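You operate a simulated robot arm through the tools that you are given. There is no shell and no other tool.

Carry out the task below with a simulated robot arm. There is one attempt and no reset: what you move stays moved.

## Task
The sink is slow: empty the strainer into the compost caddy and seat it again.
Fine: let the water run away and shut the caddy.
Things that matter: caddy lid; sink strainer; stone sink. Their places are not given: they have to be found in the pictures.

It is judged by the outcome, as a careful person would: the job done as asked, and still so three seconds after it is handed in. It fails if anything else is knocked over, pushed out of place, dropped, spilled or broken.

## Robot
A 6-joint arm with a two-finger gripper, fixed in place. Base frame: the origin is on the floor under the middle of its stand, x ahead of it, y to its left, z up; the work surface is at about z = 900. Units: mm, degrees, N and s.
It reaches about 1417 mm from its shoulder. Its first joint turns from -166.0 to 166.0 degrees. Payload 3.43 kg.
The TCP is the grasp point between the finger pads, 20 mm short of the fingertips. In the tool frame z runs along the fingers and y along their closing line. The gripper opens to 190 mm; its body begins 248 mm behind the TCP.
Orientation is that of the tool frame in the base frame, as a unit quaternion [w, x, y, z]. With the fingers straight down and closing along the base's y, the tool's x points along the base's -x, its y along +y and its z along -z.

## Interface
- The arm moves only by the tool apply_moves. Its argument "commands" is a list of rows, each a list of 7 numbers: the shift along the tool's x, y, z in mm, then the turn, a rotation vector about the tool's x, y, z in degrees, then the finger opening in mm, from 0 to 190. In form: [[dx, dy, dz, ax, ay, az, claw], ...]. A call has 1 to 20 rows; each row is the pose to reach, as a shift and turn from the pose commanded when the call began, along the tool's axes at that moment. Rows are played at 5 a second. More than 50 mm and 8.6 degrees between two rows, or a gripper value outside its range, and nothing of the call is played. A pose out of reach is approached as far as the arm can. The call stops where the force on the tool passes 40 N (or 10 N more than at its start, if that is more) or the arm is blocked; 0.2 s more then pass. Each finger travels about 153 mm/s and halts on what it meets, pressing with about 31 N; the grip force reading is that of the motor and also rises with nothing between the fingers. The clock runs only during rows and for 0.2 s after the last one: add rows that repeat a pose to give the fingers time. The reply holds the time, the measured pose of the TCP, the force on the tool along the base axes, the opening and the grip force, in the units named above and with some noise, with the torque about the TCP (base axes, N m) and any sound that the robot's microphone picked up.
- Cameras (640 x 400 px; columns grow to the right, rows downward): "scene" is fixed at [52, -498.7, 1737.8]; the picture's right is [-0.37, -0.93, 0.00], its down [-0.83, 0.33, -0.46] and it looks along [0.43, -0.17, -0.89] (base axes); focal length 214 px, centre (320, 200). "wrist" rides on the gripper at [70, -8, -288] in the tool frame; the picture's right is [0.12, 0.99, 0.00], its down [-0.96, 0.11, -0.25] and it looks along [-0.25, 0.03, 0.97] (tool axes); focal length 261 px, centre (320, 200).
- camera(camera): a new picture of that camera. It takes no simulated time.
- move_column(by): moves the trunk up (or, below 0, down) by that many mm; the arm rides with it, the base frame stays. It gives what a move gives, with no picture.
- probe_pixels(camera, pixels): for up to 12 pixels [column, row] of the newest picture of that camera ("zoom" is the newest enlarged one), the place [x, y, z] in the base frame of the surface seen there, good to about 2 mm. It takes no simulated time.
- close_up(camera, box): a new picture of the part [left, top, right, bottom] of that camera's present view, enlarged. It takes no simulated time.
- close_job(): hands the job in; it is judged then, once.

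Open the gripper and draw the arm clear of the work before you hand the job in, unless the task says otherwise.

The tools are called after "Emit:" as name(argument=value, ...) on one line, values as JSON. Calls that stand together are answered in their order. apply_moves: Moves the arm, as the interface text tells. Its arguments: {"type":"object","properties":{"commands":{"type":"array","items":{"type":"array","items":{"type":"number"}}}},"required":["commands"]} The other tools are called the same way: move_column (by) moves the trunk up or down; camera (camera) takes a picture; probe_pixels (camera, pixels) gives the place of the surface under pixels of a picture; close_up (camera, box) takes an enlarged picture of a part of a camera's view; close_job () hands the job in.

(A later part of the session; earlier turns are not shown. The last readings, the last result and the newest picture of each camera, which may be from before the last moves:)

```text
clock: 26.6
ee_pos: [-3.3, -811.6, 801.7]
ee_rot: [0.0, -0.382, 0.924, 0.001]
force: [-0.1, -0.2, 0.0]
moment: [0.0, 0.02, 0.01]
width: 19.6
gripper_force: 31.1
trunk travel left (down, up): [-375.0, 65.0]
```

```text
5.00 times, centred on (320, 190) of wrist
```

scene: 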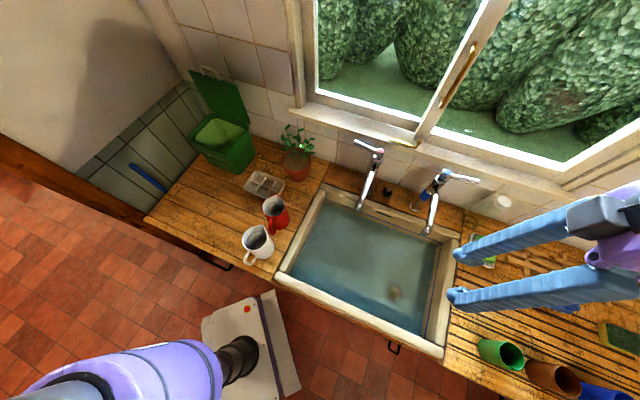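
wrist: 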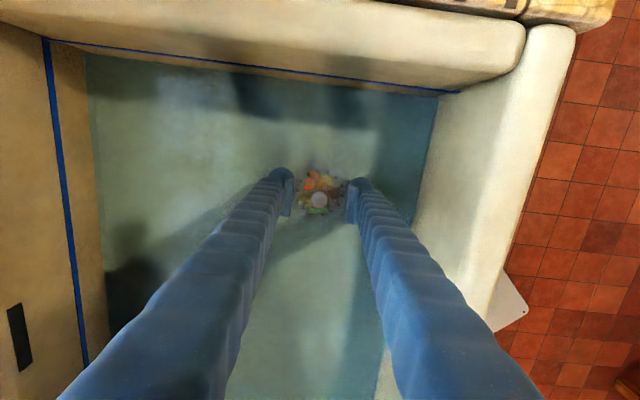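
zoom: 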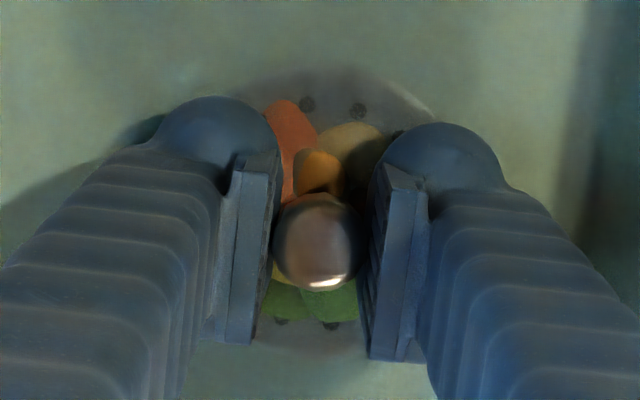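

The knob is held (opening 19.6, 31 N) at TCP (-3.5,-811.6,801.7), which I note as the seating pose. I lift slowly straight up and check the scraps stay on.

Emit:
apply_moves(commands=[[0, 0, -4, 0, 0, 0, 8], [0, 0, -10, 0, 0, 0, 8], [0, 0, -18, 0, 0, 0, 8], [0, 0, -28, 0, 0, 0, 8], [0, 0, -38, 0, 0, 0, 8], [0, 0, -48, 0, 0, 0, 8], [0, 0, -58, 0, 0, 0, 8], [0, 0, -68, 0, 0, 0, 8], [0, 0, -78, 0, 0, 0, 8], [0, 0, -88, 0, 0, 0, 8], [0, 0, -98, 0, 0, 0, 8], [0, 0, -98, 0, 0, 0, 8]])

Emit:
camera(camera="wrist")

Emit:
close_up(camera="wrist", box=[270, 150, 370, 230])

Emit:
camera(camera="scene")

```text
clock: 29.2
ee_pos: [-4.1, -812.1, 900.4]
ee_rot: [0.0, -0.382, 0.924, 0.001]
force: [0.2, -0.4, -0.8]
moment: [-0.05, 0.01, 0.0]
width: 19.2
gripper_force: 31.8
trunk travel left (down, up): [-375.0, 65.0]
```

```text
taken
```

wrist: 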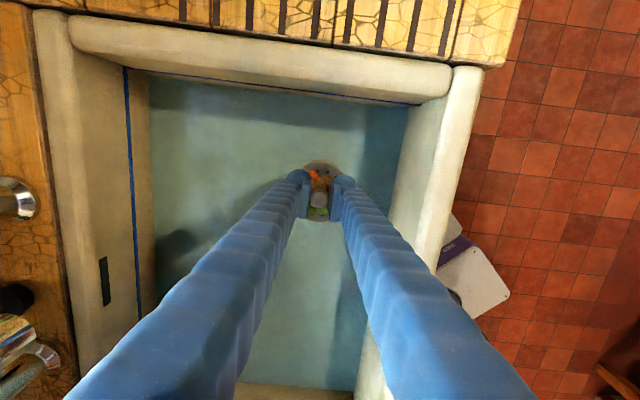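

```text
5.00 times, centred on (320, 190) of wrist
```

zoom: 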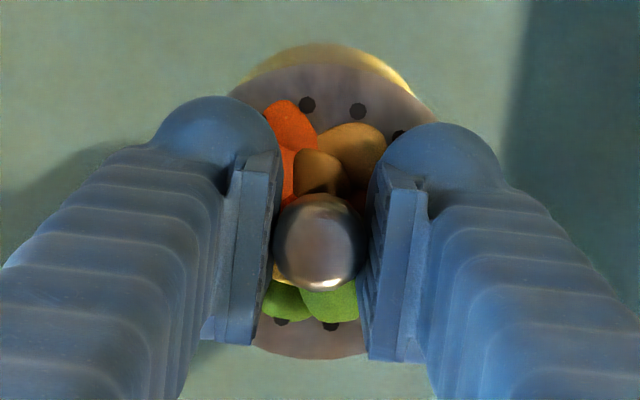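

```text
taken
```

scene: 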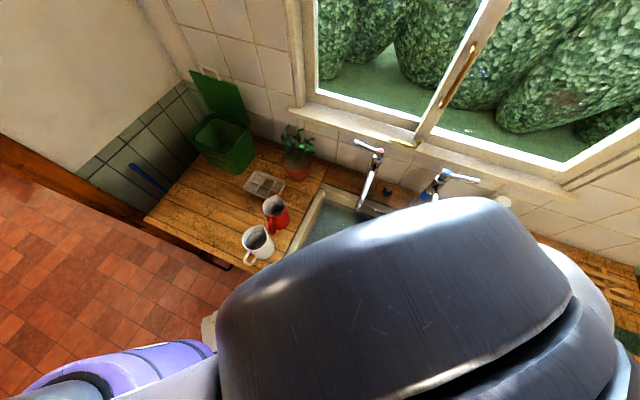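

The strainer came out with its scraps aboard. I keep lifting over the sink, pausing briefly so it drips back into the basin.

Emit:
apply_moves(commands=[[0, 0, -10, 0, 0, 0, 8], [0, 0, -25, 0, 0, 0, 8], [0, 0, -45, 0, 0, 0, 8], [0, 0, -60, 0, 0, 0, 8], [0, 0, -60, 0, 0, 0, 8], [0, 0, -60, 0, 0, 0, 8], [0, 0, -60, 0, 0, 0, 8], [0, 0, -60, 0, 0, 0, 8], [0, 0, -60, 0, 0, 0, 8], [0, 0, -80, 0, 0, 0, 8], [0, 0, -110, 0, 0, 0, 8], [0, 0, -140, 0, 0, 0, 8], [0, 0, -175, 0, 0, 0, 8], [0, 0, -210, 0, 0, 0, 8], [0, 0, -245, 0, 0, 0, 8], [0, 0, -280, 0, 0, 0, 8], [0, 0, -315, 0, 0, 0, 8], [0, 0, -335, 0, 0, 0, 8], [0, 0, -345, 0, 0, 0, 8], [0, 0, -345, 0, 0, 0, 8]])

Emit:
camera(camera="wrist")

Emit:
camera(camera="scene")

```text
clock: 33.4
ee_pos: [-5.5, -811.5, 1247.2]
ee_rot: [0.001, -0.382, 0.924, 0.001]
force: [0.1, -0.1, -1.3]
moment: [0.0, 0.0, 0.03]
width: 19.1
gripper_force: 31.2
trunk travel left (down, up): [-375.0, 65.0]
```

```text
taken
```

wrist: 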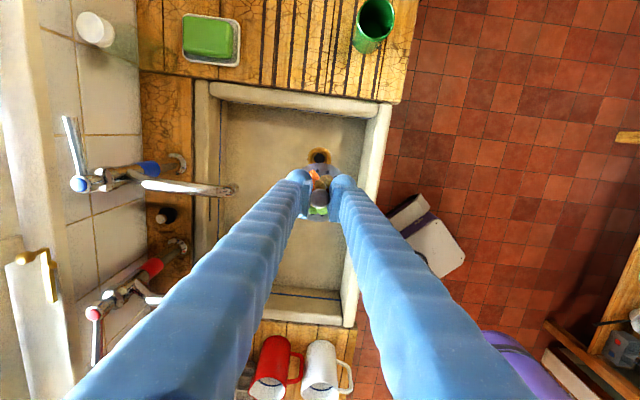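

```text
taken
```

scene: 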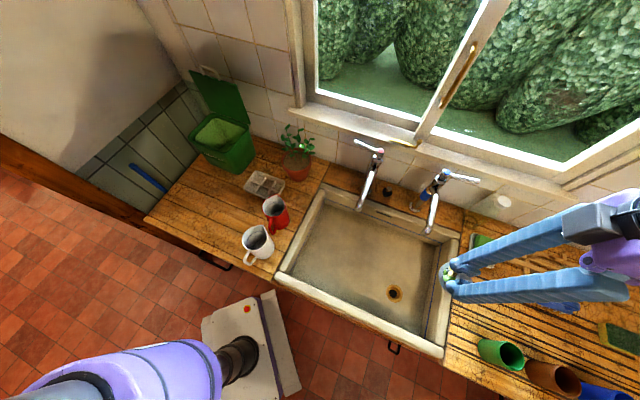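

The water has run out and the drain ring shows at wrist (320,157) and scene (394,293). I zoom and probe the drain for reseating accuracy.

Emit:
close_up(camera="scene", box=[370, 275, 420, 311])

Emit:
probe_pixels(camera="zoom", pixels=[[300, 200], [250, 190], [350, 205], [300, 150], [310, 240], [200, 180], [420, 200], [300, 110], [310, 290]])

Emit:
close_up(camera="wrist", box=[290, 130, 350, 220])

```text
11.11 times, centred on (395, 293) of scene
```

zoom: 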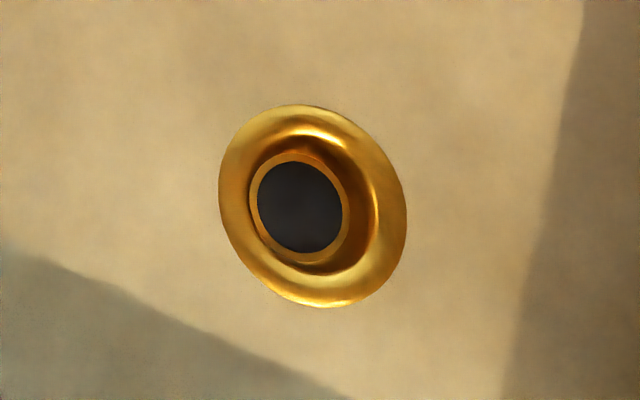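

```text
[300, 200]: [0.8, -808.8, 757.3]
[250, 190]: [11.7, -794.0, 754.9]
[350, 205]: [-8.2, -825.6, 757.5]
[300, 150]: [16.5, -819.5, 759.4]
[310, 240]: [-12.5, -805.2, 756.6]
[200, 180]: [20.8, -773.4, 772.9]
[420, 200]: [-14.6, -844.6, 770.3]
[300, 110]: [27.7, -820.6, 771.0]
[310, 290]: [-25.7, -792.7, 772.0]
```

```text
4.44 times, centred on (320, 175) of wrist
```

zoom: 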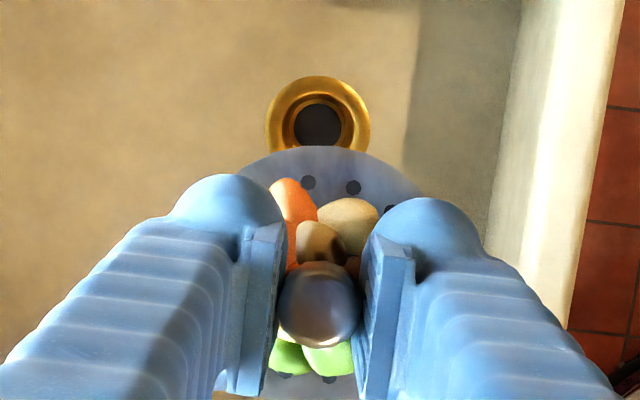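

The strainer and its load are steady in the grip. I carry it level and gently toward the caddy, first half of the way with slow ramps.

Emit:
apply_moves(commands=[[-5, -0.7, -0.7, 0, 0, 0, 8], [-15, -2.1, -2, 0, 0, 0, 8], [-30, -4.2, -3.9, 0, 0, 0, 8], [-52, -7.3, -6.8, 0, 0, 0, 8], [-80, -11.3, -10.4, 0, 0, 0, 8], [-112, -15.8, -14.6, 0, 0, 0, 8], [-146, -20.6, -19, 0, 0, 0, 8], [-180, -25.4, -23.4, 0, 0, 0, 8], [-214, -30.2, -27.8, 0, 0, 0, 8], [-248, -35, -32.2, 0, 0, 0, 8], [-282, -39.8, -36.7, 0, 0, 0, 8], [-316, -44.7, -41, 0, 0, 0, 8], [-350, -49.5, -45.5, 0, 0, 0, 8], [-384, -54.3, -50, 0, 0, 0, 8], [-414, -58.5, -53.8, 0, 0, 0, 8], [-438, -61.9, -57, 0, 0, 0, 8], [-453, -64, -59, 0, 0, 0, 8], [-460, -65, -60, 0, 0, 0, 8], [-460, -65, -60, 0, 0, 0, 8]])

Emit:
camera(camera="wrist")

```text
clock: 37.4
ee_pos: [367.5, -533.4, 1305.1]
ee_rot: [0.0, -0.383, 0.924, 0.001]
force: [-0.1, -1.0, -0.5]
moment: [-0.02, 0.01, 0.0]
width: 18.6
gripper_force: 30.9
trunk travel left (down, up): [-375.0, 65.0]
```

```text
taken
```

wrist: 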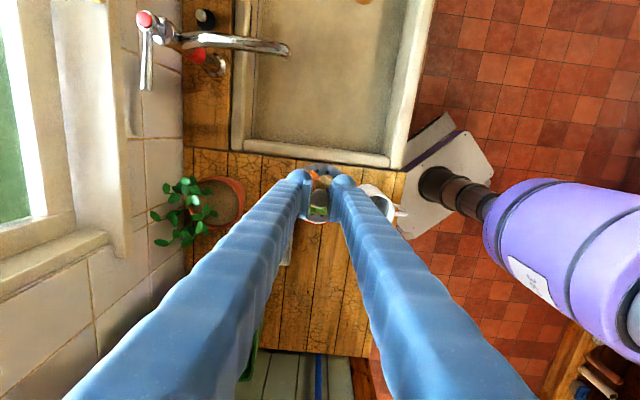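

The grip width has crept from 19.6 to 18.6, so I check for the knob slipping before going on.

Emit:
close_up(camera="wrist", box=[270, 150, 370, 230])

Emit:
probe_pixels(camera="zoom", pixels=[[320, 240], [320, 210], [320, 265], [340, 90], [310, 100], [290, 120], [320, 310], [360, 140], [300, 300], [320, 350]])

```text
5.00 times, centred on (320, 190) of wrist
```

zoom: 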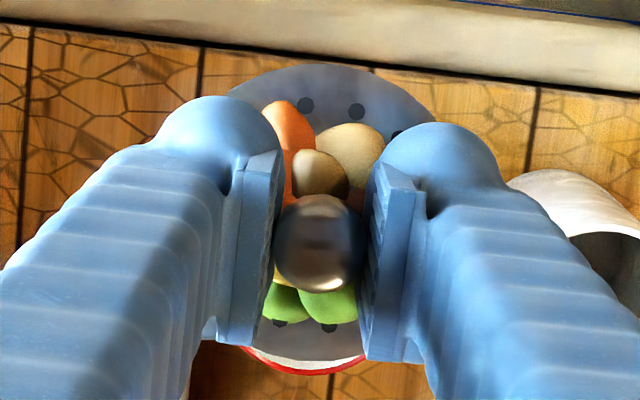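

```text
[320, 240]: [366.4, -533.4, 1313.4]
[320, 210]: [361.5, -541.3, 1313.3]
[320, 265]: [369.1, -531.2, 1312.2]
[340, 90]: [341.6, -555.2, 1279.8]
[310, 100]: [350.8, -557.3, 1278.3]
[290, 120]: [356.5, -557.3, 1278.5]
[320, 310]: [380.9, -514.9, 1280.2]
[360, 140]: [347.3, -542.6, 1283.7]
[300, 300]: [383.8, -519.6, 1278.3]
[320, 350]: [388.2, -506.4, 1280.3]
```

Knob top and disc keep the same offset from the TCP as at the grasp, so it isn't slipping. I continue the carry to in front of the caddy.

Emit:
apply_moves(commands=[[-5, -0.7, -0.3, 0, 0, 0, 8], [-15, -2.1, -0.8, 0, 0, 0, 8], [-30, -4.2, -1.6, 0, 0, 0, 8], [-52, -7.3, -2.8, 0, 0, 0, 8], [-80, -11.3, -4.4, 0, 0, 0, 8], [-112, -15.8, -6.2, 0, 0, 0, 8], [-146, -20.6, -8, 0, 0, 0, 8], [-180, -25.4, -10, 0, 0, 0, 8], [-214, -30.2, -11.8, 0, 0, 0, 8], [-248, -35, -13.6, 0, 0, 0, 8], [-282, -39.8, -15.5, 0, 0, 0, 8], [-316, -44.7, -17.4, 0, 0, 0, 8], [-350, -49.5, -19.3, 0, 0, 0, 8], [-384, -54.3, -21.1, 0, 0, 0, 8], [-412, -57.5, -22.7, 0, 0, 0, 8], [-434, -60.5, -23.9, 0, 0, 0, 8], [-448, -62.5, -24.7, 0, 0, 0, 8], [-454, -63, -25, 0, 0, 0, 8], [-454, -63, -25, 0, 0, 0, 8]])

Emit:
camera(camera="wrist")

Emit:
camera(camera="scene")

```text
clock: 41.4
ee_pos: [733.3, -256.0, 1331.7]
ee_rot: [0.0, -0.382, 0.924, 0.001]
force: [-0.4, -0.8, -0.7]
moment: [0.02, 0.03, -0.01]
width: 17.8
gripper_force: 30.9
trunk travel left (down, up): [-375.0, 65.0]
```

```text
taken
```

wrist: 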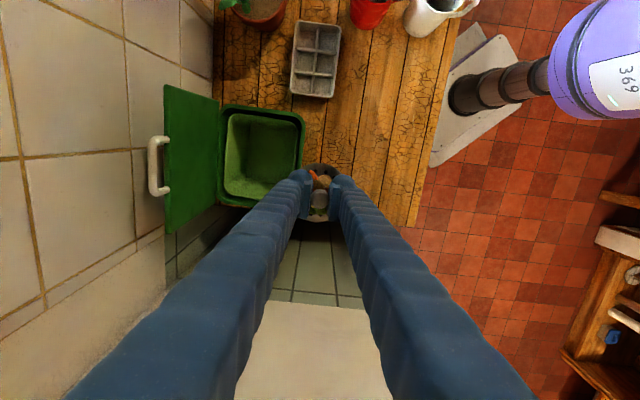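

```text
taken
```

scene: 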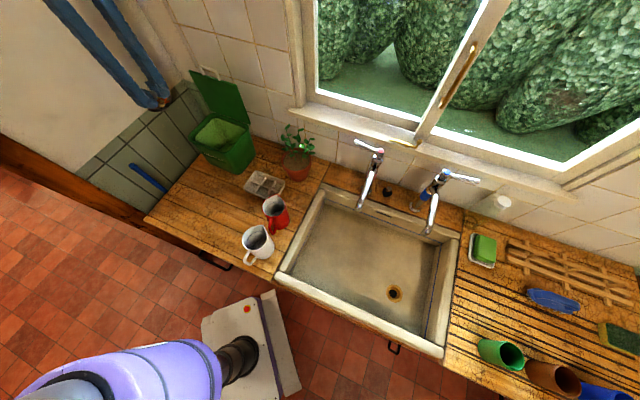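

Grip width reads 17.8 now, still creeping, so I measure the knob and disc against the TCP again before committing to the tip.

Emit:
close_up(camera="wrist", box=[270, 150, 370, 230])

Emit:
probe_pixels(camera="zoom", pixels=[[320, 240], [320, 210], [320, 265], [340, 90], [310, 100], [290, 120], [320, 310], [360, 140], [300, 300], [320, 350]])

```text
5.00 times, centred on (320, 190) of wrist
```

zoom: 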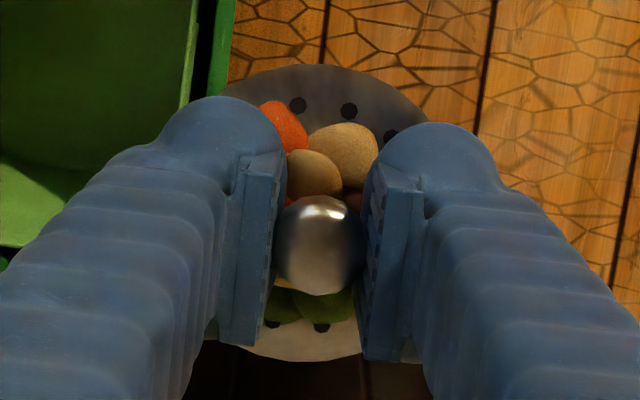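

```text
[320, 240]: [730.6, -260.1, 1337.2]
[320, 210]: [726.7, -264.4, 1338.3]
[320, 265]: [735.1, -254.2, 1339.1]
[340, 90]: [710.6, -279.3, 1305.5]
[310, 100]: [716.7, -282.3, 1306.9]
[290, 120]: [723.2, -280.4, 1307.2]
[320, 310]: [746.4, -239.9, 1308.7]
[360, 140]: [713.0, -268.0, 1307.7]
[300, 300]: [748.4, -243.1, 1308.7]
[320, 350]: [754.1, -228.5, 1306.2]
```

No slip: offsets are unchanged. I move in over the caddy opening (v≈800), still level.

Emit:
apply_moves(commands=[[0, -6, 4, 0, 0, 0, 8], [0, -20, 14, 0, 0, 0, 8], [0, -40, 28, 0, 0, 0, 8], [0, -62, 44, 0, 0, 0, 8], [0, -82, 58, 0, 0, 0, 8], [0, -95, 67, 0, 0, 0, 8], [0, -100, 70, 0, 0, 0, 8], [0, -100, 70, 0, 0, 0, 8]])

Emit:
camera(camera="wrist")

```text
clock: 43.2
ee_pos: [805.4, -327.5, 1260.8]
ee_rot: [-0.001, -0.382, 0.924, 0.001]
force: [0.4, -0.3, -0.9]
moment: [-0.02, -0.01, 0.01]
width: 17.2
gripper_force: 30.8
trunk travel left (down, up): [-375.0, 65.0]
```

```text
taken
```

wrist: 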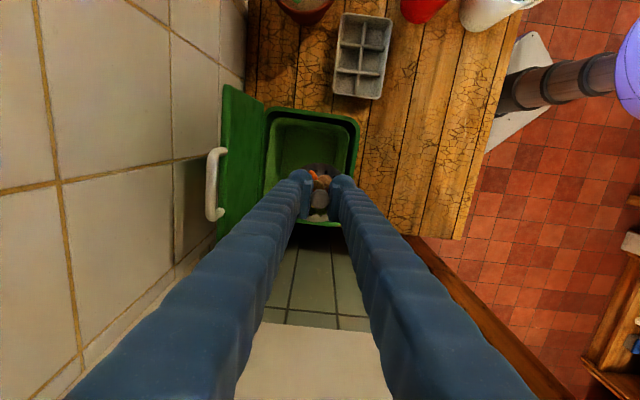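

I verify the caddy rim position relative to the strainer from this view before tipping.

Emit:
close_up(camera="wrist", box=[200, 80, 380, 240])

Emit:
probe_pixels(camera="wrist", pixels=[[266, 112], [356, 128], [355, 170], [345, 224], [310, 222], [268, 180], [276, 125], [345, 130], [348, 160], [300, 140], [262, 195]])

```text
2.50 times, centred on (290, 160) of wrist
```

zoom: 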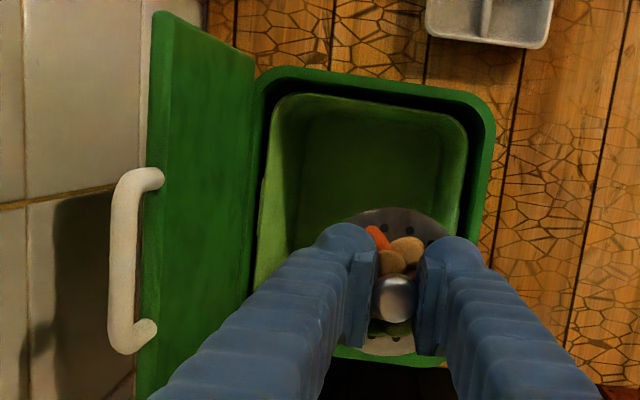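

```text
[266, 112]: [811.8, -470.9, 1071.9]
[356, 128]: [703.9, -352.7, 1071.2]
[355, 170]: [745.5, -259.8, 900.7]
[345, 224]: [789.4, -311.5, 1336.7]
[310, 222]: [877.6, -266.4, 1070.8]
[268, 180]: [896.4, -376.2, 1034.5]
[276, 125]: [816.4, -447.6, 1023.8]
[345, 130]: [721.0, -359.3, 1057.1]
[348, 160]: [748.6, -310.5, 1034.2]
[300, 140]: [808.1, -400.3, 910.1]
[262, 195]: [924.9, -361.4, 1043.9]
```

The strainer is inside the rim outline (u 241–432, v 740–905), centred. I tip it about the tool x axis to 85° while lowering to z≈1155.

Emit:
apply_moves(commands=[[0, 0, 9, 7, 0, 0, 8], [0, 0, 18, 14, 0, 0, 8], [0, 0, 27, 21, 0, 0, 8], [0, 1, 36, 28, 0, 0, 8], [0, 1, 45, 35, 0, 0, 8], [0, 2, 54, 42, 0, 0, 8], [0, 2, 63, 49, 0, 0, 8], [0, 3, 72, 56, 0, 0, 8], [0, 3, 81, 63, 0, 0, 8], [0, 4, 90, 70, 0, 0, 8], [0, 4, 99, 77, 0, 0, 8], [0, 5, 106, 85, 0, 0, 8], [0, 5, 106, 85, 0, 0, 8], [0, 5, 106, 85, 0, 0, 8]])

Emit:
camera(camera="wrist")

Emit:
close_up(camera="wrist", box=[270, 130, 400, 240])

Emit:
close_up(camera="scene", box=[165, 75, 265, 185])

```text
clock: 46.2
ee_pos: [800.7, -324.6, 1155.9]
ee_rot: [0.259, -0.282, 0.682, -0.623]
force: [-0.2, 1.3, 0.1]
moment: [0.01, -0.03, -0.02]
width: 17.8
gripper_force: 30.6
trunk travel left (down, up): [-375.0, 65.0]
```

```text
taken
```

wrist: 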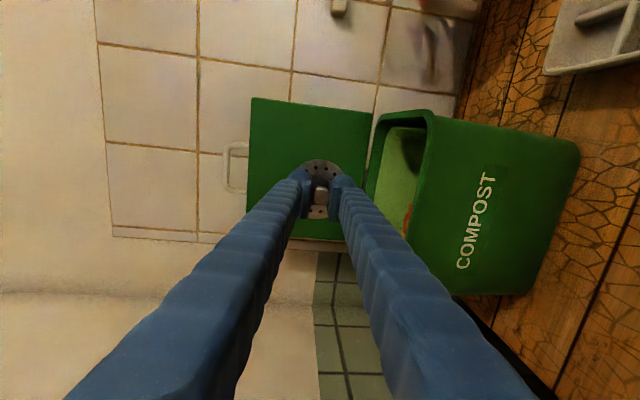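

```text
3.64 times, centred on (335, 185) of wrist
```

zoom: 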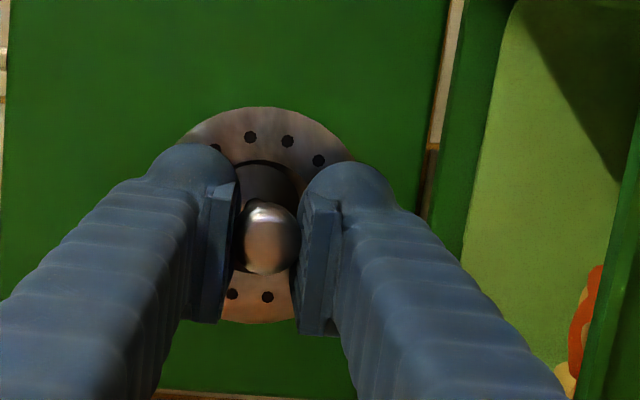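

```text
3.64 times, centred on (215, 130) of scene
```

zoom: 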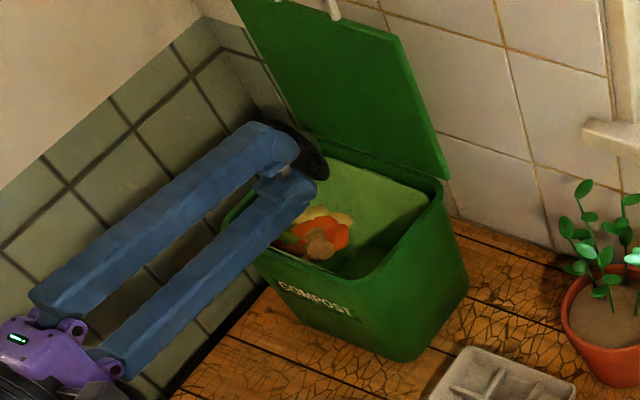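

The scraps dropped into the caddy (scene zoom ≈(320,235)) and the visible strainer face is clean. I tip 10° further with a small shake to free anything hidden behind the fingertips.

Emit:
apply_moves(commands=[[0, 0, 0, 5, 0, 0, 8], [0, 0, 0, 12, 0, 0, 8], [0, -6, 0, 12, 0, 0, 8], [0, 6, 0, 12, 0, 0, 8], [0, -6, 0, 12, 0, 0, 8], [0, 6, 0, 12, 0, 0, 8], [6, 0, 0, 12, 0, 0, 8], [-6, 0, 0, 12, 0, 0, 8], [6, 0, 0, 12, 0, 0, 8], [0, 0, 0, 12, 0, 0, 8], [0, 0, 0, 12, 0, 0, 8]])

Emit:
camera(camera="wrist")

Emit:
close_up(camera="wrist", box=[270, 130, 400, 240])

Emit:
close_up(camera="scene", box=[185, 100, 255, 150])

```text
clock: 48.6
ee_pos: [802.4, -324.3, 1156.1]
ee_rot: [-0.286, 0.253, -0.613, 0.691]
force: [0.2, 0.9, -0.9]
moment: [-0.02, 0.01, -0.07]
width: 17.5
gripper_force: 31.2
trunk travel left (down, up): [-375.0, 65.0]
```

```text
taken
```

wrist: 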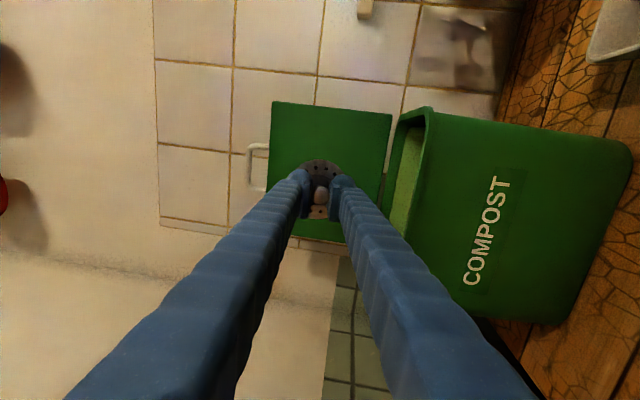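

```text
3.64 times, centred on (335, 185) of wrist
```

zoom: 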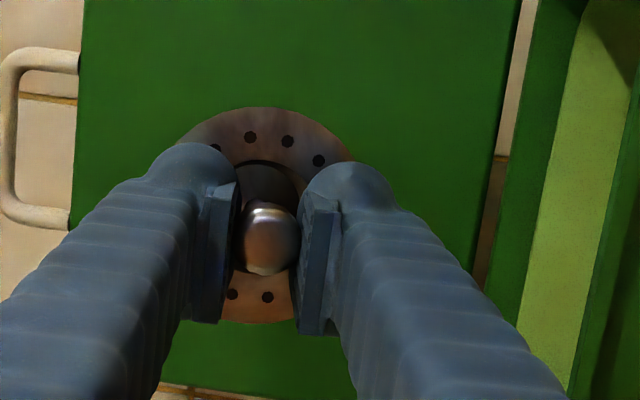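

```text
8.00 times, centred on (220, 125) of scene
```

zoom: 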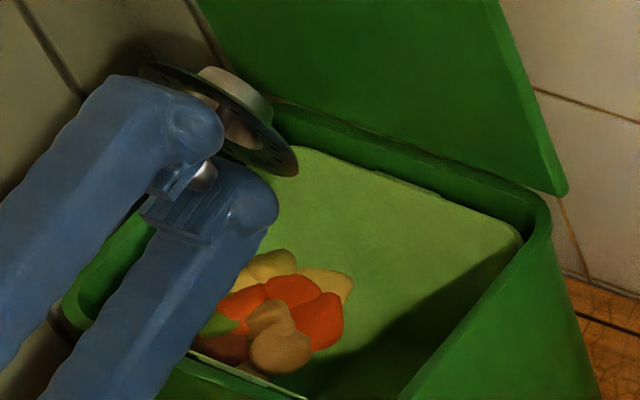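

The strainer is clean and the scraps lie in the caddy. I bring the tool back upright while rising to z≈1260.

Emit:
apply_moves(commands=[[0, -8, 1, -7.45, 0, 0, 8], [0, -16, 2, -14.9, 0, 0, 8], [0, -24, 3, -22.35, 0, 0, 8], [0, -32, 4, -29.8, 0, 0, 8], [0, -40, 5, -37.25, 0, 0, 8], [0, -48, 6, -44.7, 0, 0, 8], [0, -56, 7, -52.15, 0, 0, 8], [0, -64, 8, -59.6, 0, 0, 8], [0, -72, 9, -67.05, 0, 0, 8], [0, -80, 10, -74.5, 0, 0, 8], [0, -88, 11, -81.95, 0, 0, 8], [0, -96, 12, -89.4, 0, 0, 8], [0, -104, 13, -96.9, 0, 0, 8], [0, -104, 13, -96.9, 0, 0, 8]])

Emit:
camera(camera="wrist")

Emit:
close_up(camera="wrist", box=[270, 150, 370, 230])

Emit:
close_up(camera="scene", box=[165, 75, 265, 185])

```text
clock: 51.6
ee_pos: [800.5, -322.5, 1261.8]
ee_rot: [0.0, -0.384, 0.923, 0.001]
force: [0.5, 0.0, -0.7]
moment: [0.03, -0.04, 0.0]
width: 17.1
gripper_force: 30.8
trunk travel left (down, up): [-375.0, 65.0]
```

```text
taken
```

wrist: 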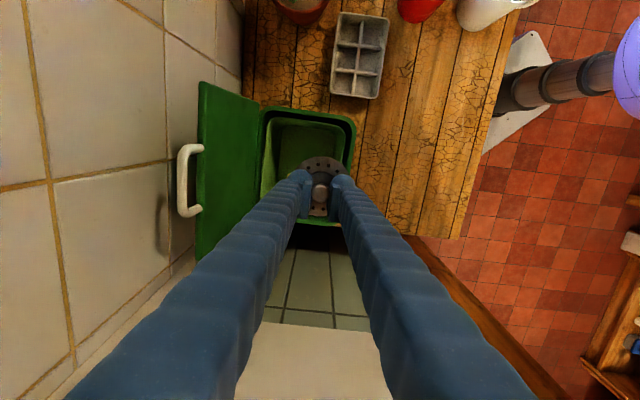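

```text
5.00 times, centred on (320, 190) of wrist
```

zoom: 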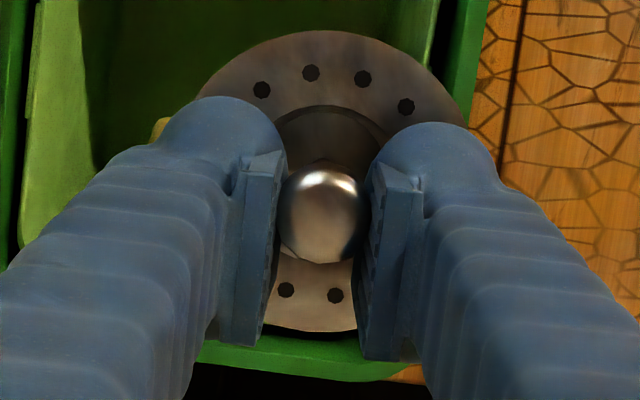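

```text
3.64 times, centred on (215, 130) of scene
```

zoom: 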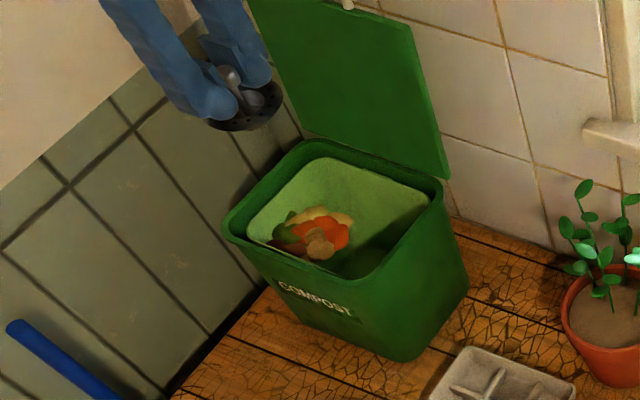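

The strainer is clean, but the knob shifted slightly in the pads (zoom (322,217) vs (320,240) earlier). I probe the disc to check its tilt and offset.

Emit:
probe_pixels(camera="zoom", pixels=[[240, 200]])

Emit:
close_up(camera="wrist", box=[270, 150, 370, 230])

Emit:
probe_pixels(camera="zoom", pixels=[[320, 50], [285, 60], [370, 55], [240, 80], [420, 90], [310, 320], [345, 315], [280, 315], [320, 215], [320, 195], [322, 240], [440, 110]])

```text
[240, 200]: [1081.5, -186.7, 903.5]
```

```text
5.00 times, centred on (320, 190) of wrist
```

zoom: 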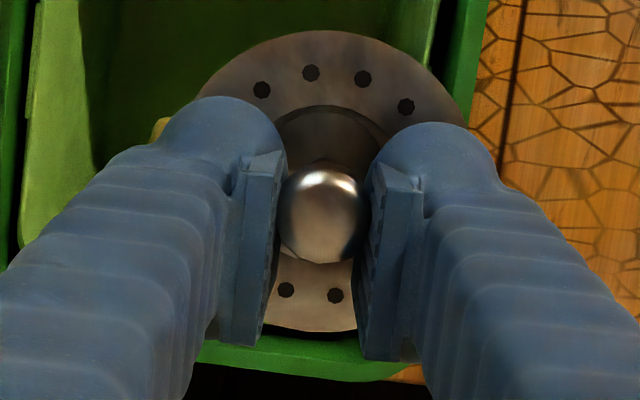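

```text
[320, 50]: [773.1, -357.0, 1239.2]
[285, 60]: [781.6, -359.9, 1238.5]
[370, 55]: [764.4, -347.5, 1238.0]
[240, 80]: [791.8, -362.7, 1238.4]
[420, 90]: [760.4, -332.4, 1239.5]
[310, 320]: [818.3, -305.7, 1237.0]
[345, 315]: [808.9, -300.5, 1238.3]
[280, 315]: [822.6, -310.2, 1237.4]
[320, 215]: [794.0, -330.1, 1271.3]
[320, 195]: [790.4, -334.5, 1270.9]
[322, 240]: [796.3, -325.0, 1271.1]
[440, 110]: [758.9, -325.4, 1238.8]
```

The disc is level (within ~1°) but has slid about 5.5 mm toward −u and 2.5 mm up in the grip, which I'll compensate when seating. First I back out from the caddy and rise.

Emit:
apply_moves(commands=[[0, 3, -10, 0, 0, 0, 8], [0, 15, -25, 0, 0, 0, 8], [0, 35, -40, 0, 0, 0, 8], [0, 58, -55, 0, 0, 0, 8], [0, 78, -65, 0, 0, 0, 8], [0, 90, -70, 0, 0, 0, 8], [0, 94, -70, 0, 0, 0, 8], [0, 94, -70, 0, 0, 0, 8]])

Emit:
close_up(camera="scene", box=[165, 75, 265, 185])

```text
clock: 53.4
ee_pos: [735.5, -259.0, 1329.9]
ee_rot: [0.001, -0.383, 0.924, 0.0]
force: [-0.7, 0.4, -0.9]
moment: [-0.03, -0.03, -0.04]
width: 17.1
gripper_force: 30.6
trunk travel left (down, up): [-375.0, 65.0]
```

```text
3.64 times, centred on (215, 130) of scene
```

zoom: 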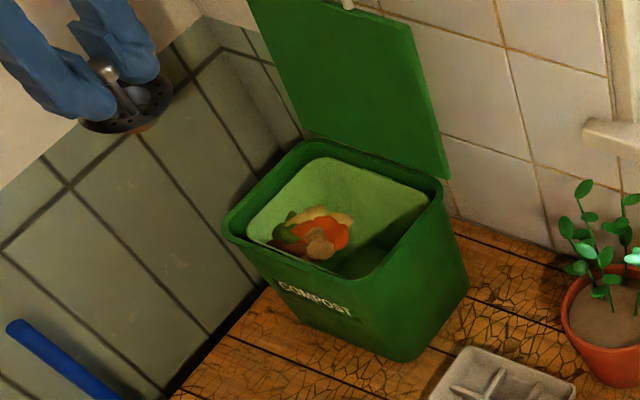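

All scraps remain in the caddy and the lid is still up. I carry the strainer back toward the sink, first half.

Emit:
apply_moves(commands=[[6, 0.9, 0.5, 0, 0, 0, 8], [20, 2.9, 1.8, 0, 0, 0, 8], [42, 6.1, 3.7, 0, 0, 0, 8], [72, 10.5, 6.3, 0, 0, 0, 8], [108, 15.7, 9.5, 0, 0, 0, 8], [146, 21.2, 12.9, 0, 0, 0, 8], [184, 26.7, 16.2, 0, 0, 0, 8], [222, 32.2, 19.6, 0, 0, 0, 8], [260, 37.7, 22.9, 0, 0, 0, 8], [298, 43.3, 26.3, 0, 0, 0, 8], [336, 48.8, 29.6, 0, 0, 0, 8], [374, 54.3, 33, 0, 0, 0, 8], [408, 59.2, 36, 0, 0, 0, 8], [434, 63, 38.2, 0, 0, 0, 8], [449, 65.2, 39.6, 0, 0, 0, 8], [454, 65.9, 40, 0, 0, 0, 8], [454, 65.9, 40, 0, 0, 0, 8]])

Emit:
apply_moves(commands=[[6, 0.9, 0.5, 0, 0, 0, 8], [20, 2.9, 1.8, 0, 0, 0, 8], [42, 6.1, 3.7, 0, 0, 0, 8], [72, 10.5, 6.3, 0, 0, 0, 8], [108, 15.7, 9.5, 0, 0, 0, 8], [146, 21.2, 12.9, 0, 0, 0, 8], [184, 26.7, 16.2, 0, 0, 0, 8], [222, 32.2, 19.6, 0, 0, 0, 8], [260, 37.7, 22.9, 0, 0, 0, 8], [298, 43.3, 26.3, 0, 0, 0, 8], [336, 48.8, 29.6, 0, 0, 0, 8], [374, 54.3, 33, 0, 0, 0, 8], [408, 59.2, 36, 0, 0, 0, 8], [434, 63, 38.2, 0, 0, 0, 8], [449, 65.2, 39.6, 0, 0, 0, 8], [454, 65.9, 40, 0, 0, 0, 8], [454, 65.9, 40, 0, 0, 0, 8]])

Emit:
camera(camera="wrist")

Emit:
close_up(camera="wrist", box=[270, 130, 370, 210])

```text
clock: 57.0
ee_pos: [366.2, -533.0, 1288.8]
ee_rot: [0.0, -0.382, 0.924, 0.0]
force: [0.3, 0.2, 0.3]
moment: [-0.03, 0.03, -0.02]
width: 16.7
gripper_force: 30.5
trunk travel left (down, up): [-375.0, 65.0]
```

```text
clock: 60.6
ee_pos: [-1.5, -806.3, 1250.5]
ee_rot: [0.0, -0.383, 0.924, 0.0]
force: [0.9, 0.6, 0.1]
moment: [0.03, 0.0, -0.01]
width: 16.9
gripper_force: 31.0
trunk travel left (down, up): [-375.0, 65.0]
```

```text
taken
```

wrist: 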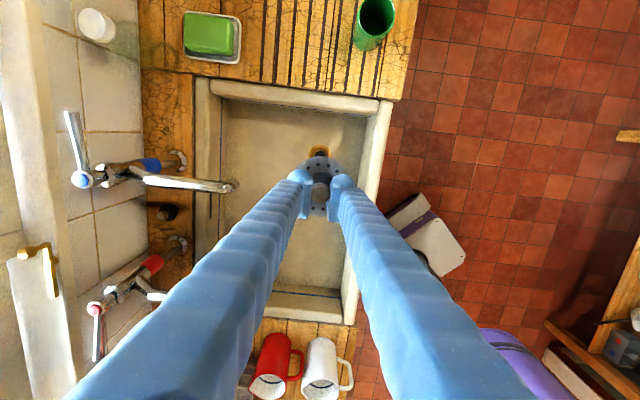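

```text
5.00 times, centred on (320, 170) of wrist
```

zoom: 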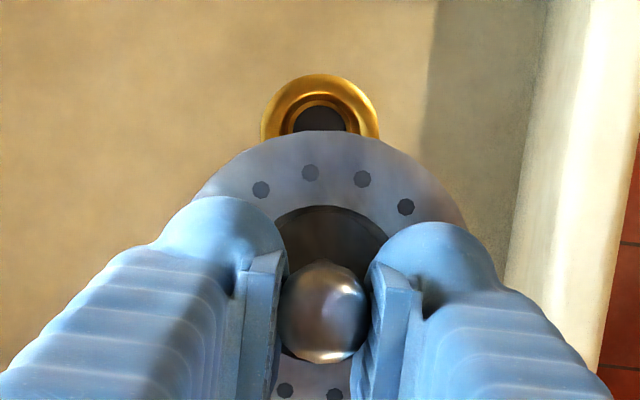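

I'm back above the drain (ring at wrist ≈(320,156)). From the images the disc centre now sits about 8.5 mm toward −u of where it was in the grip, so I apply that offset plus a −1.2° tilt correction and descend to z≈900.

Emit:
apply_moves(commands=[[-0.5, -0.5, 15, 0, -0.2, 0, 8], [-1, -1, 45, 0, -0.4, 0, 8], [-1.5, -1.5, 85, 0, -0.6, 0, 8], [-2, -2, 125, 0, -0.8, 0, 8], [-2.8, -2.3, 165, 0, -1.0, 0, 8], [-2.8, -2.3, 205, 0, -1.2, 0, 8], [-2.8, -2.3, 245, 0, -1.2, 0, 8], [-2.8, -2.3, 285, 0, -1.2, 0, 8], [-2.8, -2.3, 320, 0, -1.2, 0, 8], [-2.8, -2.3, 340, 0, -1.2, 0, 8], [-2.8, -2.3, 350, 0, -1.2, 0, 8], [-2.8, -2.3, 350, 0, -1.2, 0, 8]])

Emit:
camera(camera="wrist")

Emit:
close_up(camera="wrist", box=[270, 140, 370, 220])

Emit:
camera(camera="scene")

```text
clock: 63.2
ee_pos: [2.3, -809.5, 898.4]
ee_rot: [0.01, -0.383, 0.924, 0.004]
force: [0.5, 0.3, -1.1]
moment: [0.0, -0.02, 0.03]
width: 16.8
gripper_force: 30.4
trunk travel left (down, up): [-375.0, 65.0]
```

```text
taken
```

wrist: 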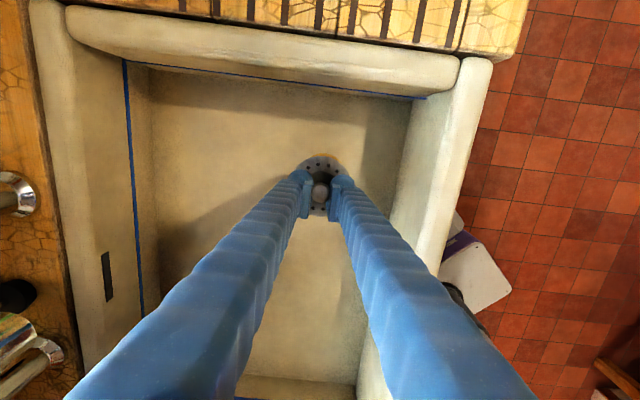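

```text
5.00 times, centred on (320, 180) of wrist
```

zoom: 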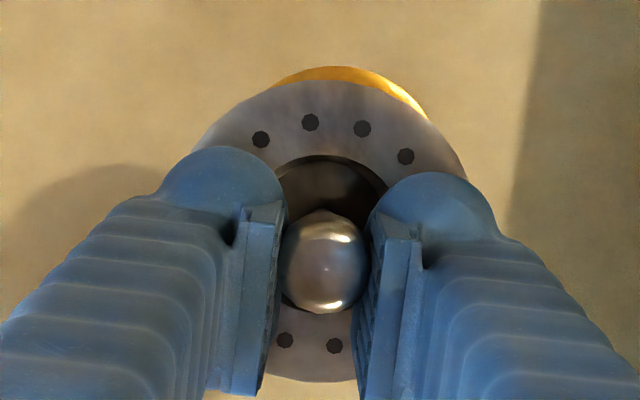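

```text
taken
```

scene: 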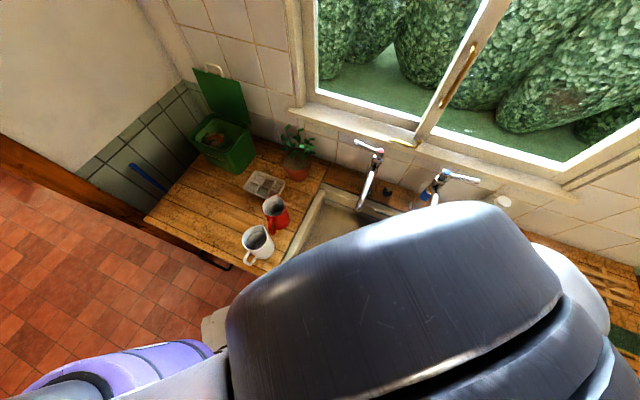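

The gold drain ring peeks out above the disc edge. I zoom in more to measure its centre relative to the disc.

Emit:
close_up(camera="wrist", box=[290, 148, 354, 188])

```text
10.00 times, centred on (322, 168) of wrist
```

zoom: 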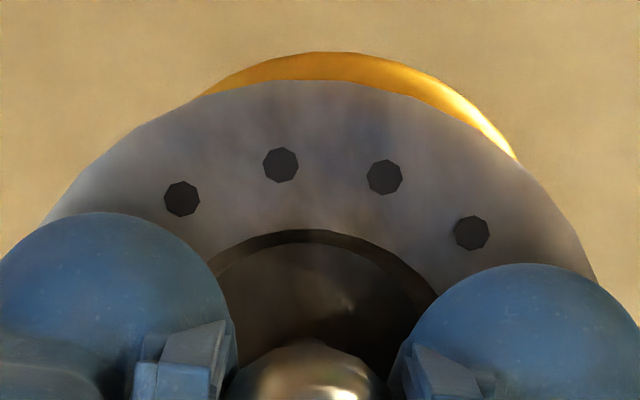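

The fit of the visible gold arc puts the drain centre about 5 mm toward −v and 2 mm toward +u of the disc centre. I correct that, lower 30 mm more, and re-measure.

Emit:
apply_moves(commands=[[-0.5, 2.5, 5, 0, 0, 0, 8], [-1, 5, 15, 0, 0, 0, 8], [-1.3, 5, 25, 0, 0, 0, 8], [-1.3, 5, 30, 0, 0, 0, 8], [-1.3, 5, 30, 0, 0, 0, 8]])

Emit:
camera(camera="wrist")

Emit:
close_up(camera="wrist", box=[290, 148, 354, 188])

Emit:
probe_pixels(camera="zoom", pixels=[[230, 140], [330, 110], [430, 150], [100, 200], [560, 250], [320, 200], [335, 60], [430, 90]])

```text
clock: 64.4
ee_pos: [0.6, -802.4, 869.8]
ee_rot: [0.01, -0.383, 0.924, 0.005]
force: [-0.1, -0.6, -0.4]
moment: [0.01, 0.02, -0.01]
width: 16.5
gripper_force: 30.7
trunk travel left (down, up): [-375.0, 65.0]
```

```text
taken
```

wrist: 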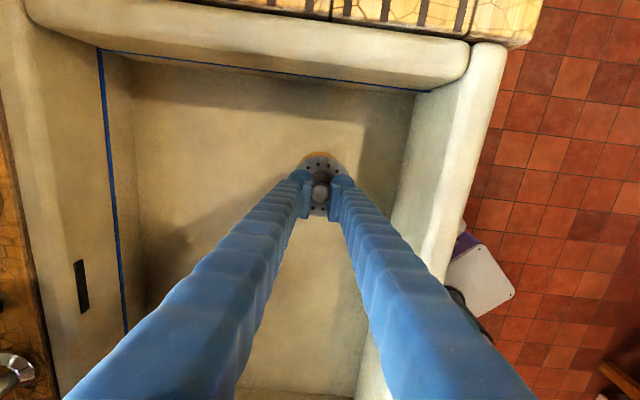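

```text
10.00 times, centred on (322, 168) of wrist
```

zoom: 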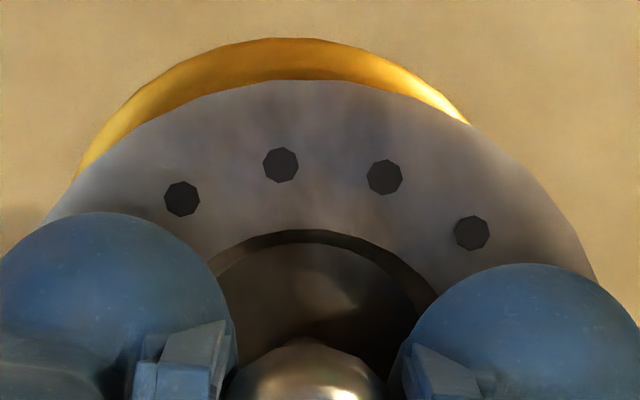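

```text
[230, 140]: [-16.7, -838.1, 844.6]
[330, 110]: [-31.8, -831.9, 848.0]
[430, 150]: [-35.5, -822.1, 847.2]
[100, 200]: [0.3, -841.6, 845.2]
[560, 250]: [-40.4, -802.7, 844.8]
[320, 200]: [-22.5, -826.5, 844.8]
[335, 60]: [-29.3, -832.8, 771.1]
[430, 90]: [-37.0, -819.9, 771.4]
```

The arc now fits a drain centre about 3 mm toward +v and 1.6 mm toward −u of the disc. I apply that small correction, let it settle, and re-measure at the same height.

Emit:
apply_moves(commands=[[0.8, -1.5, 0, 0, 0, 0, 8], [1.6, -3, 0, 0, 0, 0, 8], [1.6, -3, 0, 0, 0, 0, 8], [1.6, -3, 0, 0, 0, 0, 8], [1.6, -3, 0, 0, 0, 0, 8]])

Emit:
close_up(camera="wrist", box=[290, 148, 354, 188])

```text
clock: 65.6
ee_pos: [0.9, -805.2, 868.5]
ee_rot: [0.011, -0.382, 0.924, 0.005]
force: [-0.2, 0.4, -0.1]
moment: [0.01, 0.01, -0.01]
width: 16.8
gripper_force: 30.8
trunk travel left (down, up): [-375.0, 65.0]
```

```text
10.00 times, centred on (322, 168) of wrist
```

zoom: 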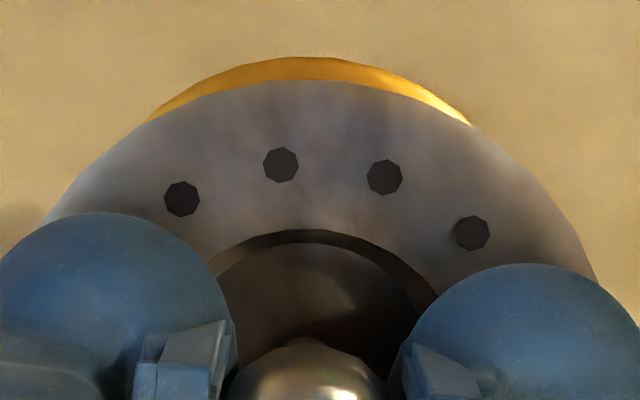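

The drain and disc are now aligned within about 1 mm. I descend vertically to just above seating height, slowing at the end.

Emit:
apply_moves(commands=[[-0.2, 0.2, 10, 0, 0, 0, 8], [-0.1, 0.4, 22, 0, 0, 0, 8], [0.2, 0.4, 34, 0, 0, 0, 8], [0.4, 0.4, 44, 0, 0, 0, 8], [0.6, 0.4, 52, 0, 0, 0, 8], [0.7, 0.4, 57, 0, 0, 0, 8], [0.7, 0.4, 60, 0, 0, 0, 8], [0.7, 0.4, 60, 0, 0, 0, 8]])

Emit:
close_up(camera="wrist", box=[270, 140, 370, 220])

```text
clock: 67.4
ee_pos: [0.8, -803.1, 809.7]
ee_rot: [0.011, -0.383, 0.924, 0.005]
force: [-0.2, 0.2, -1.0]
moment: [0.01, -0.02, -0.01]
width: 16.8
gripper_force: 30.7
trunk travel left (down, up): [-375.0, 65.0]
```

```text
5.00 times, centred on (320, 180) of wrist
```

zoom: 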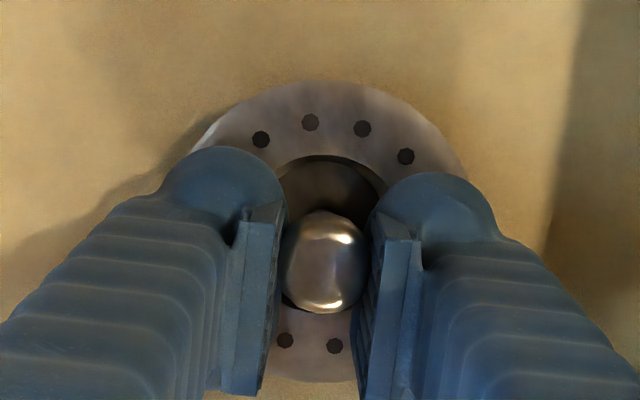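

No contact yet at z≈810 (disc ~12 mm above its seat). I lower in 2–3 mm steps to the seat, watching the force.

Emit:
apply_moves(commands=[[0.1, 0, 3, 0, 0, 0, 8], [0.1, 0, 6, 0, 0, 0, 8], [0.2, 0, 8, 0, 0, 0, 8], [0.2, 0, 10, 0, 0, 0, 8], [0.3, 0, 11, 0, 0, 0, 8], [0.3, 0, 11, 0, 0, 0, 8]])

Emit:
close_up(camera="wrist", box=[270, 140, 370, 220])

```text
clock: 68.8
ee_pos: [0.2, -804.2, 798.9]
ee_rot: [0.011, -0.383, 0.924, 0.004]
force: [-0.6, -1.2, -2.2]
moment: [-0.01, -0.01, 0.0]
width: 16.6
gripper_force: 31.5
trunk travel left (down, up): [-375.0, 65.0]
```

```text
5.00 times, centred on (320, 180) of wrist
```

zoom: 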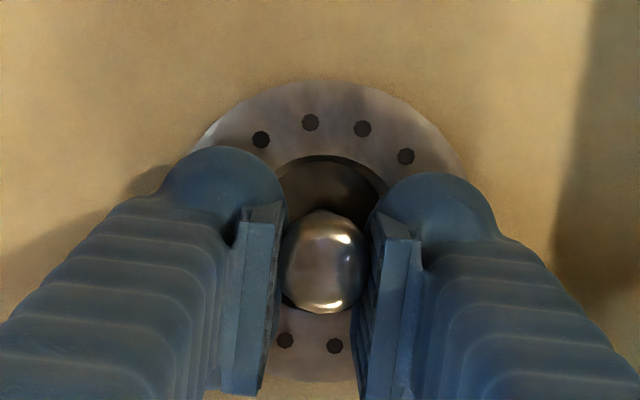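

Still no upward contact force at z≈799. I probe the disc height against the sink floor and lower another few millimetres gently.

Emit:
apply_moves(commands=[[0, 0, 1, 0, 0, 0, 8], [0, 0, 2, 0, 0, 0, 8], [0, 0, 2, 0, 0, 0, 8]])

Emit:
close_up(camera="wrist", box=[270, 140, 370, 220])

Emit:
probe_pixels(camera="zoom", pixels=[[335, 95], [285, 100], [380, 100], [240, 130], [430, 140], [310, 365], [340, 368], [335, 60], [250, 60], [450, 80], [320, 250]])

```text
clock: 69.6
ee_pos: [2.6, -806.3, 798.0]
ee_rot: [0.01, -0.382, 0.924, 0.003]
force: [2.9, 1.6, 7.5]
moment: [-0.07, 0.09, -0.02]
width: 16.8
gripper_force: 30.9
trunk travel left (down, up): [-375.0, 65.0]
```

```text
5.00 times, centred on (320, 180) of wrist
```

zoom: 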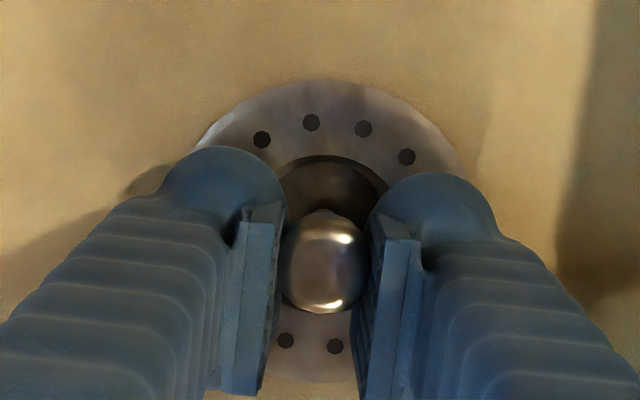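

```text
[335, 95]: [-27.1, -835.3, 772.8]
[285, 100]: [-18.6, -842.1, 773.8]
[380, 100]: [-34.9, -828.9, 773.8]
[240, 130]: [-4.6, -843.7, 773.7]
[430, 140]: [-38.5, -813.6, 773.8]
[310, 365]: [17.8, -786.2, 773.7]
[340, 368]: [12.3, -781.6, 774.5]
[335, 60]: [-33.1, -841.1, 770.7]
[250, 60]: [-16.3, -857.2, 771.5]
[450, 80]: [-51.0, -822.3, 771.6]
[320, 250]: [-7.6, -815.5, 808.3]
```

Contact (+7.5 N) with the disc level at z≈773.5 all round, the same height as when it was originally seated. I open the fingers gently and rise.

Emit:
apply_moves(commands=[[0, 0, 0, 0, 0, 0, 18], [0, 0, 0, 0, 0, 0, 24], [0, 0, 0, 0, 0, 0, 34], [0, 0, 0, 0, 0, 0, 46], [0, 0, 0, 0, 0, 0, 50], [0, 0, -8, 0, 0, 0, 50], [0, 0, -25, 0, 0, 0, 50], [0, 0, -55, 0, 0, 0, 50], [0, 0, -95, 0, 0, 0, 50], [0, 0, -140, 0, 0, 0, 50], [0, 0, -140, 0, 0, 0, 50]])

Emit:
camera(camera="wrist")

Emit:
close_up(camera="wrist", box=[280, 130, 360, 190])

Emit:
probe_pixels(camera="zoom", pixels=[[320, 80], [250, 120], [400, 120], [230, 200], [420, 220], [320, 290], [270, 270], [380, 280], [320, 230], [320, 30], [120, 200]])

```text
clock: 72.0
ee_pos: [-2.8, -809.0, 935.4]
ee_rot: [0.01, -0.383, 0.924, 0.004]
force: [0.6, 0.9, 0.3]
moment: [-0.04, 0.02, 0.02]
width: 50.0
gripper_force: 0.0
trunk travel left (down, up): [-375.0, 65.0]
```

```text
taken
```

wrist: 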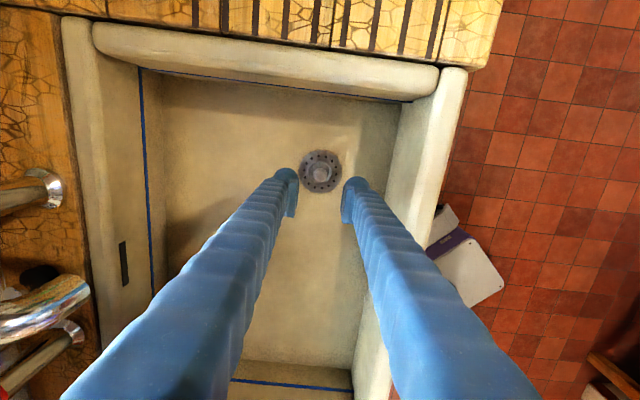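

```text
6.67 times, centred on (320, 160) of wrist
```

zoom: 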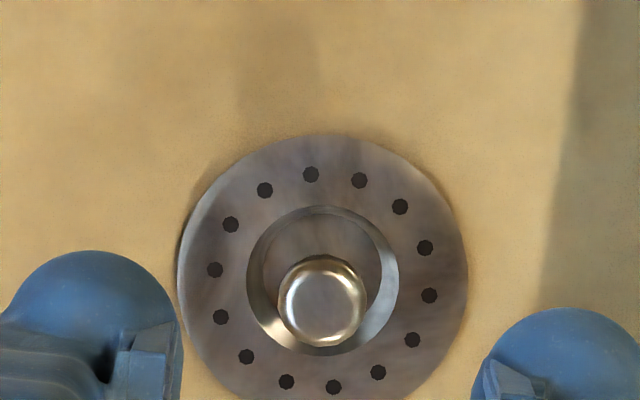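

```text
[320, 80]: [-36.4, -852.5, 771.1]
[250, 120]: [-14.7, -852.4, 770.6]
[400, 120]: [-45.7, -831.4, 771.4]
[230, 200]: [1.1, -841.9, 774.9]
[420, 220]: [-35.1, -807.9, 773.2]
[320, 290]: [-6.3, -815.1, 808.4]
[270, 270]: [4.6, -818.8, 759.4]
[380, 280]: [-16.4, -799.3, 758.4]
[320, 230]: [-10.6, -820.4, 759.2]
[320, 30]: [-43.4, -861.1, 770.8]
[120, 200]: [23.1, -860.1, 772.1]
```

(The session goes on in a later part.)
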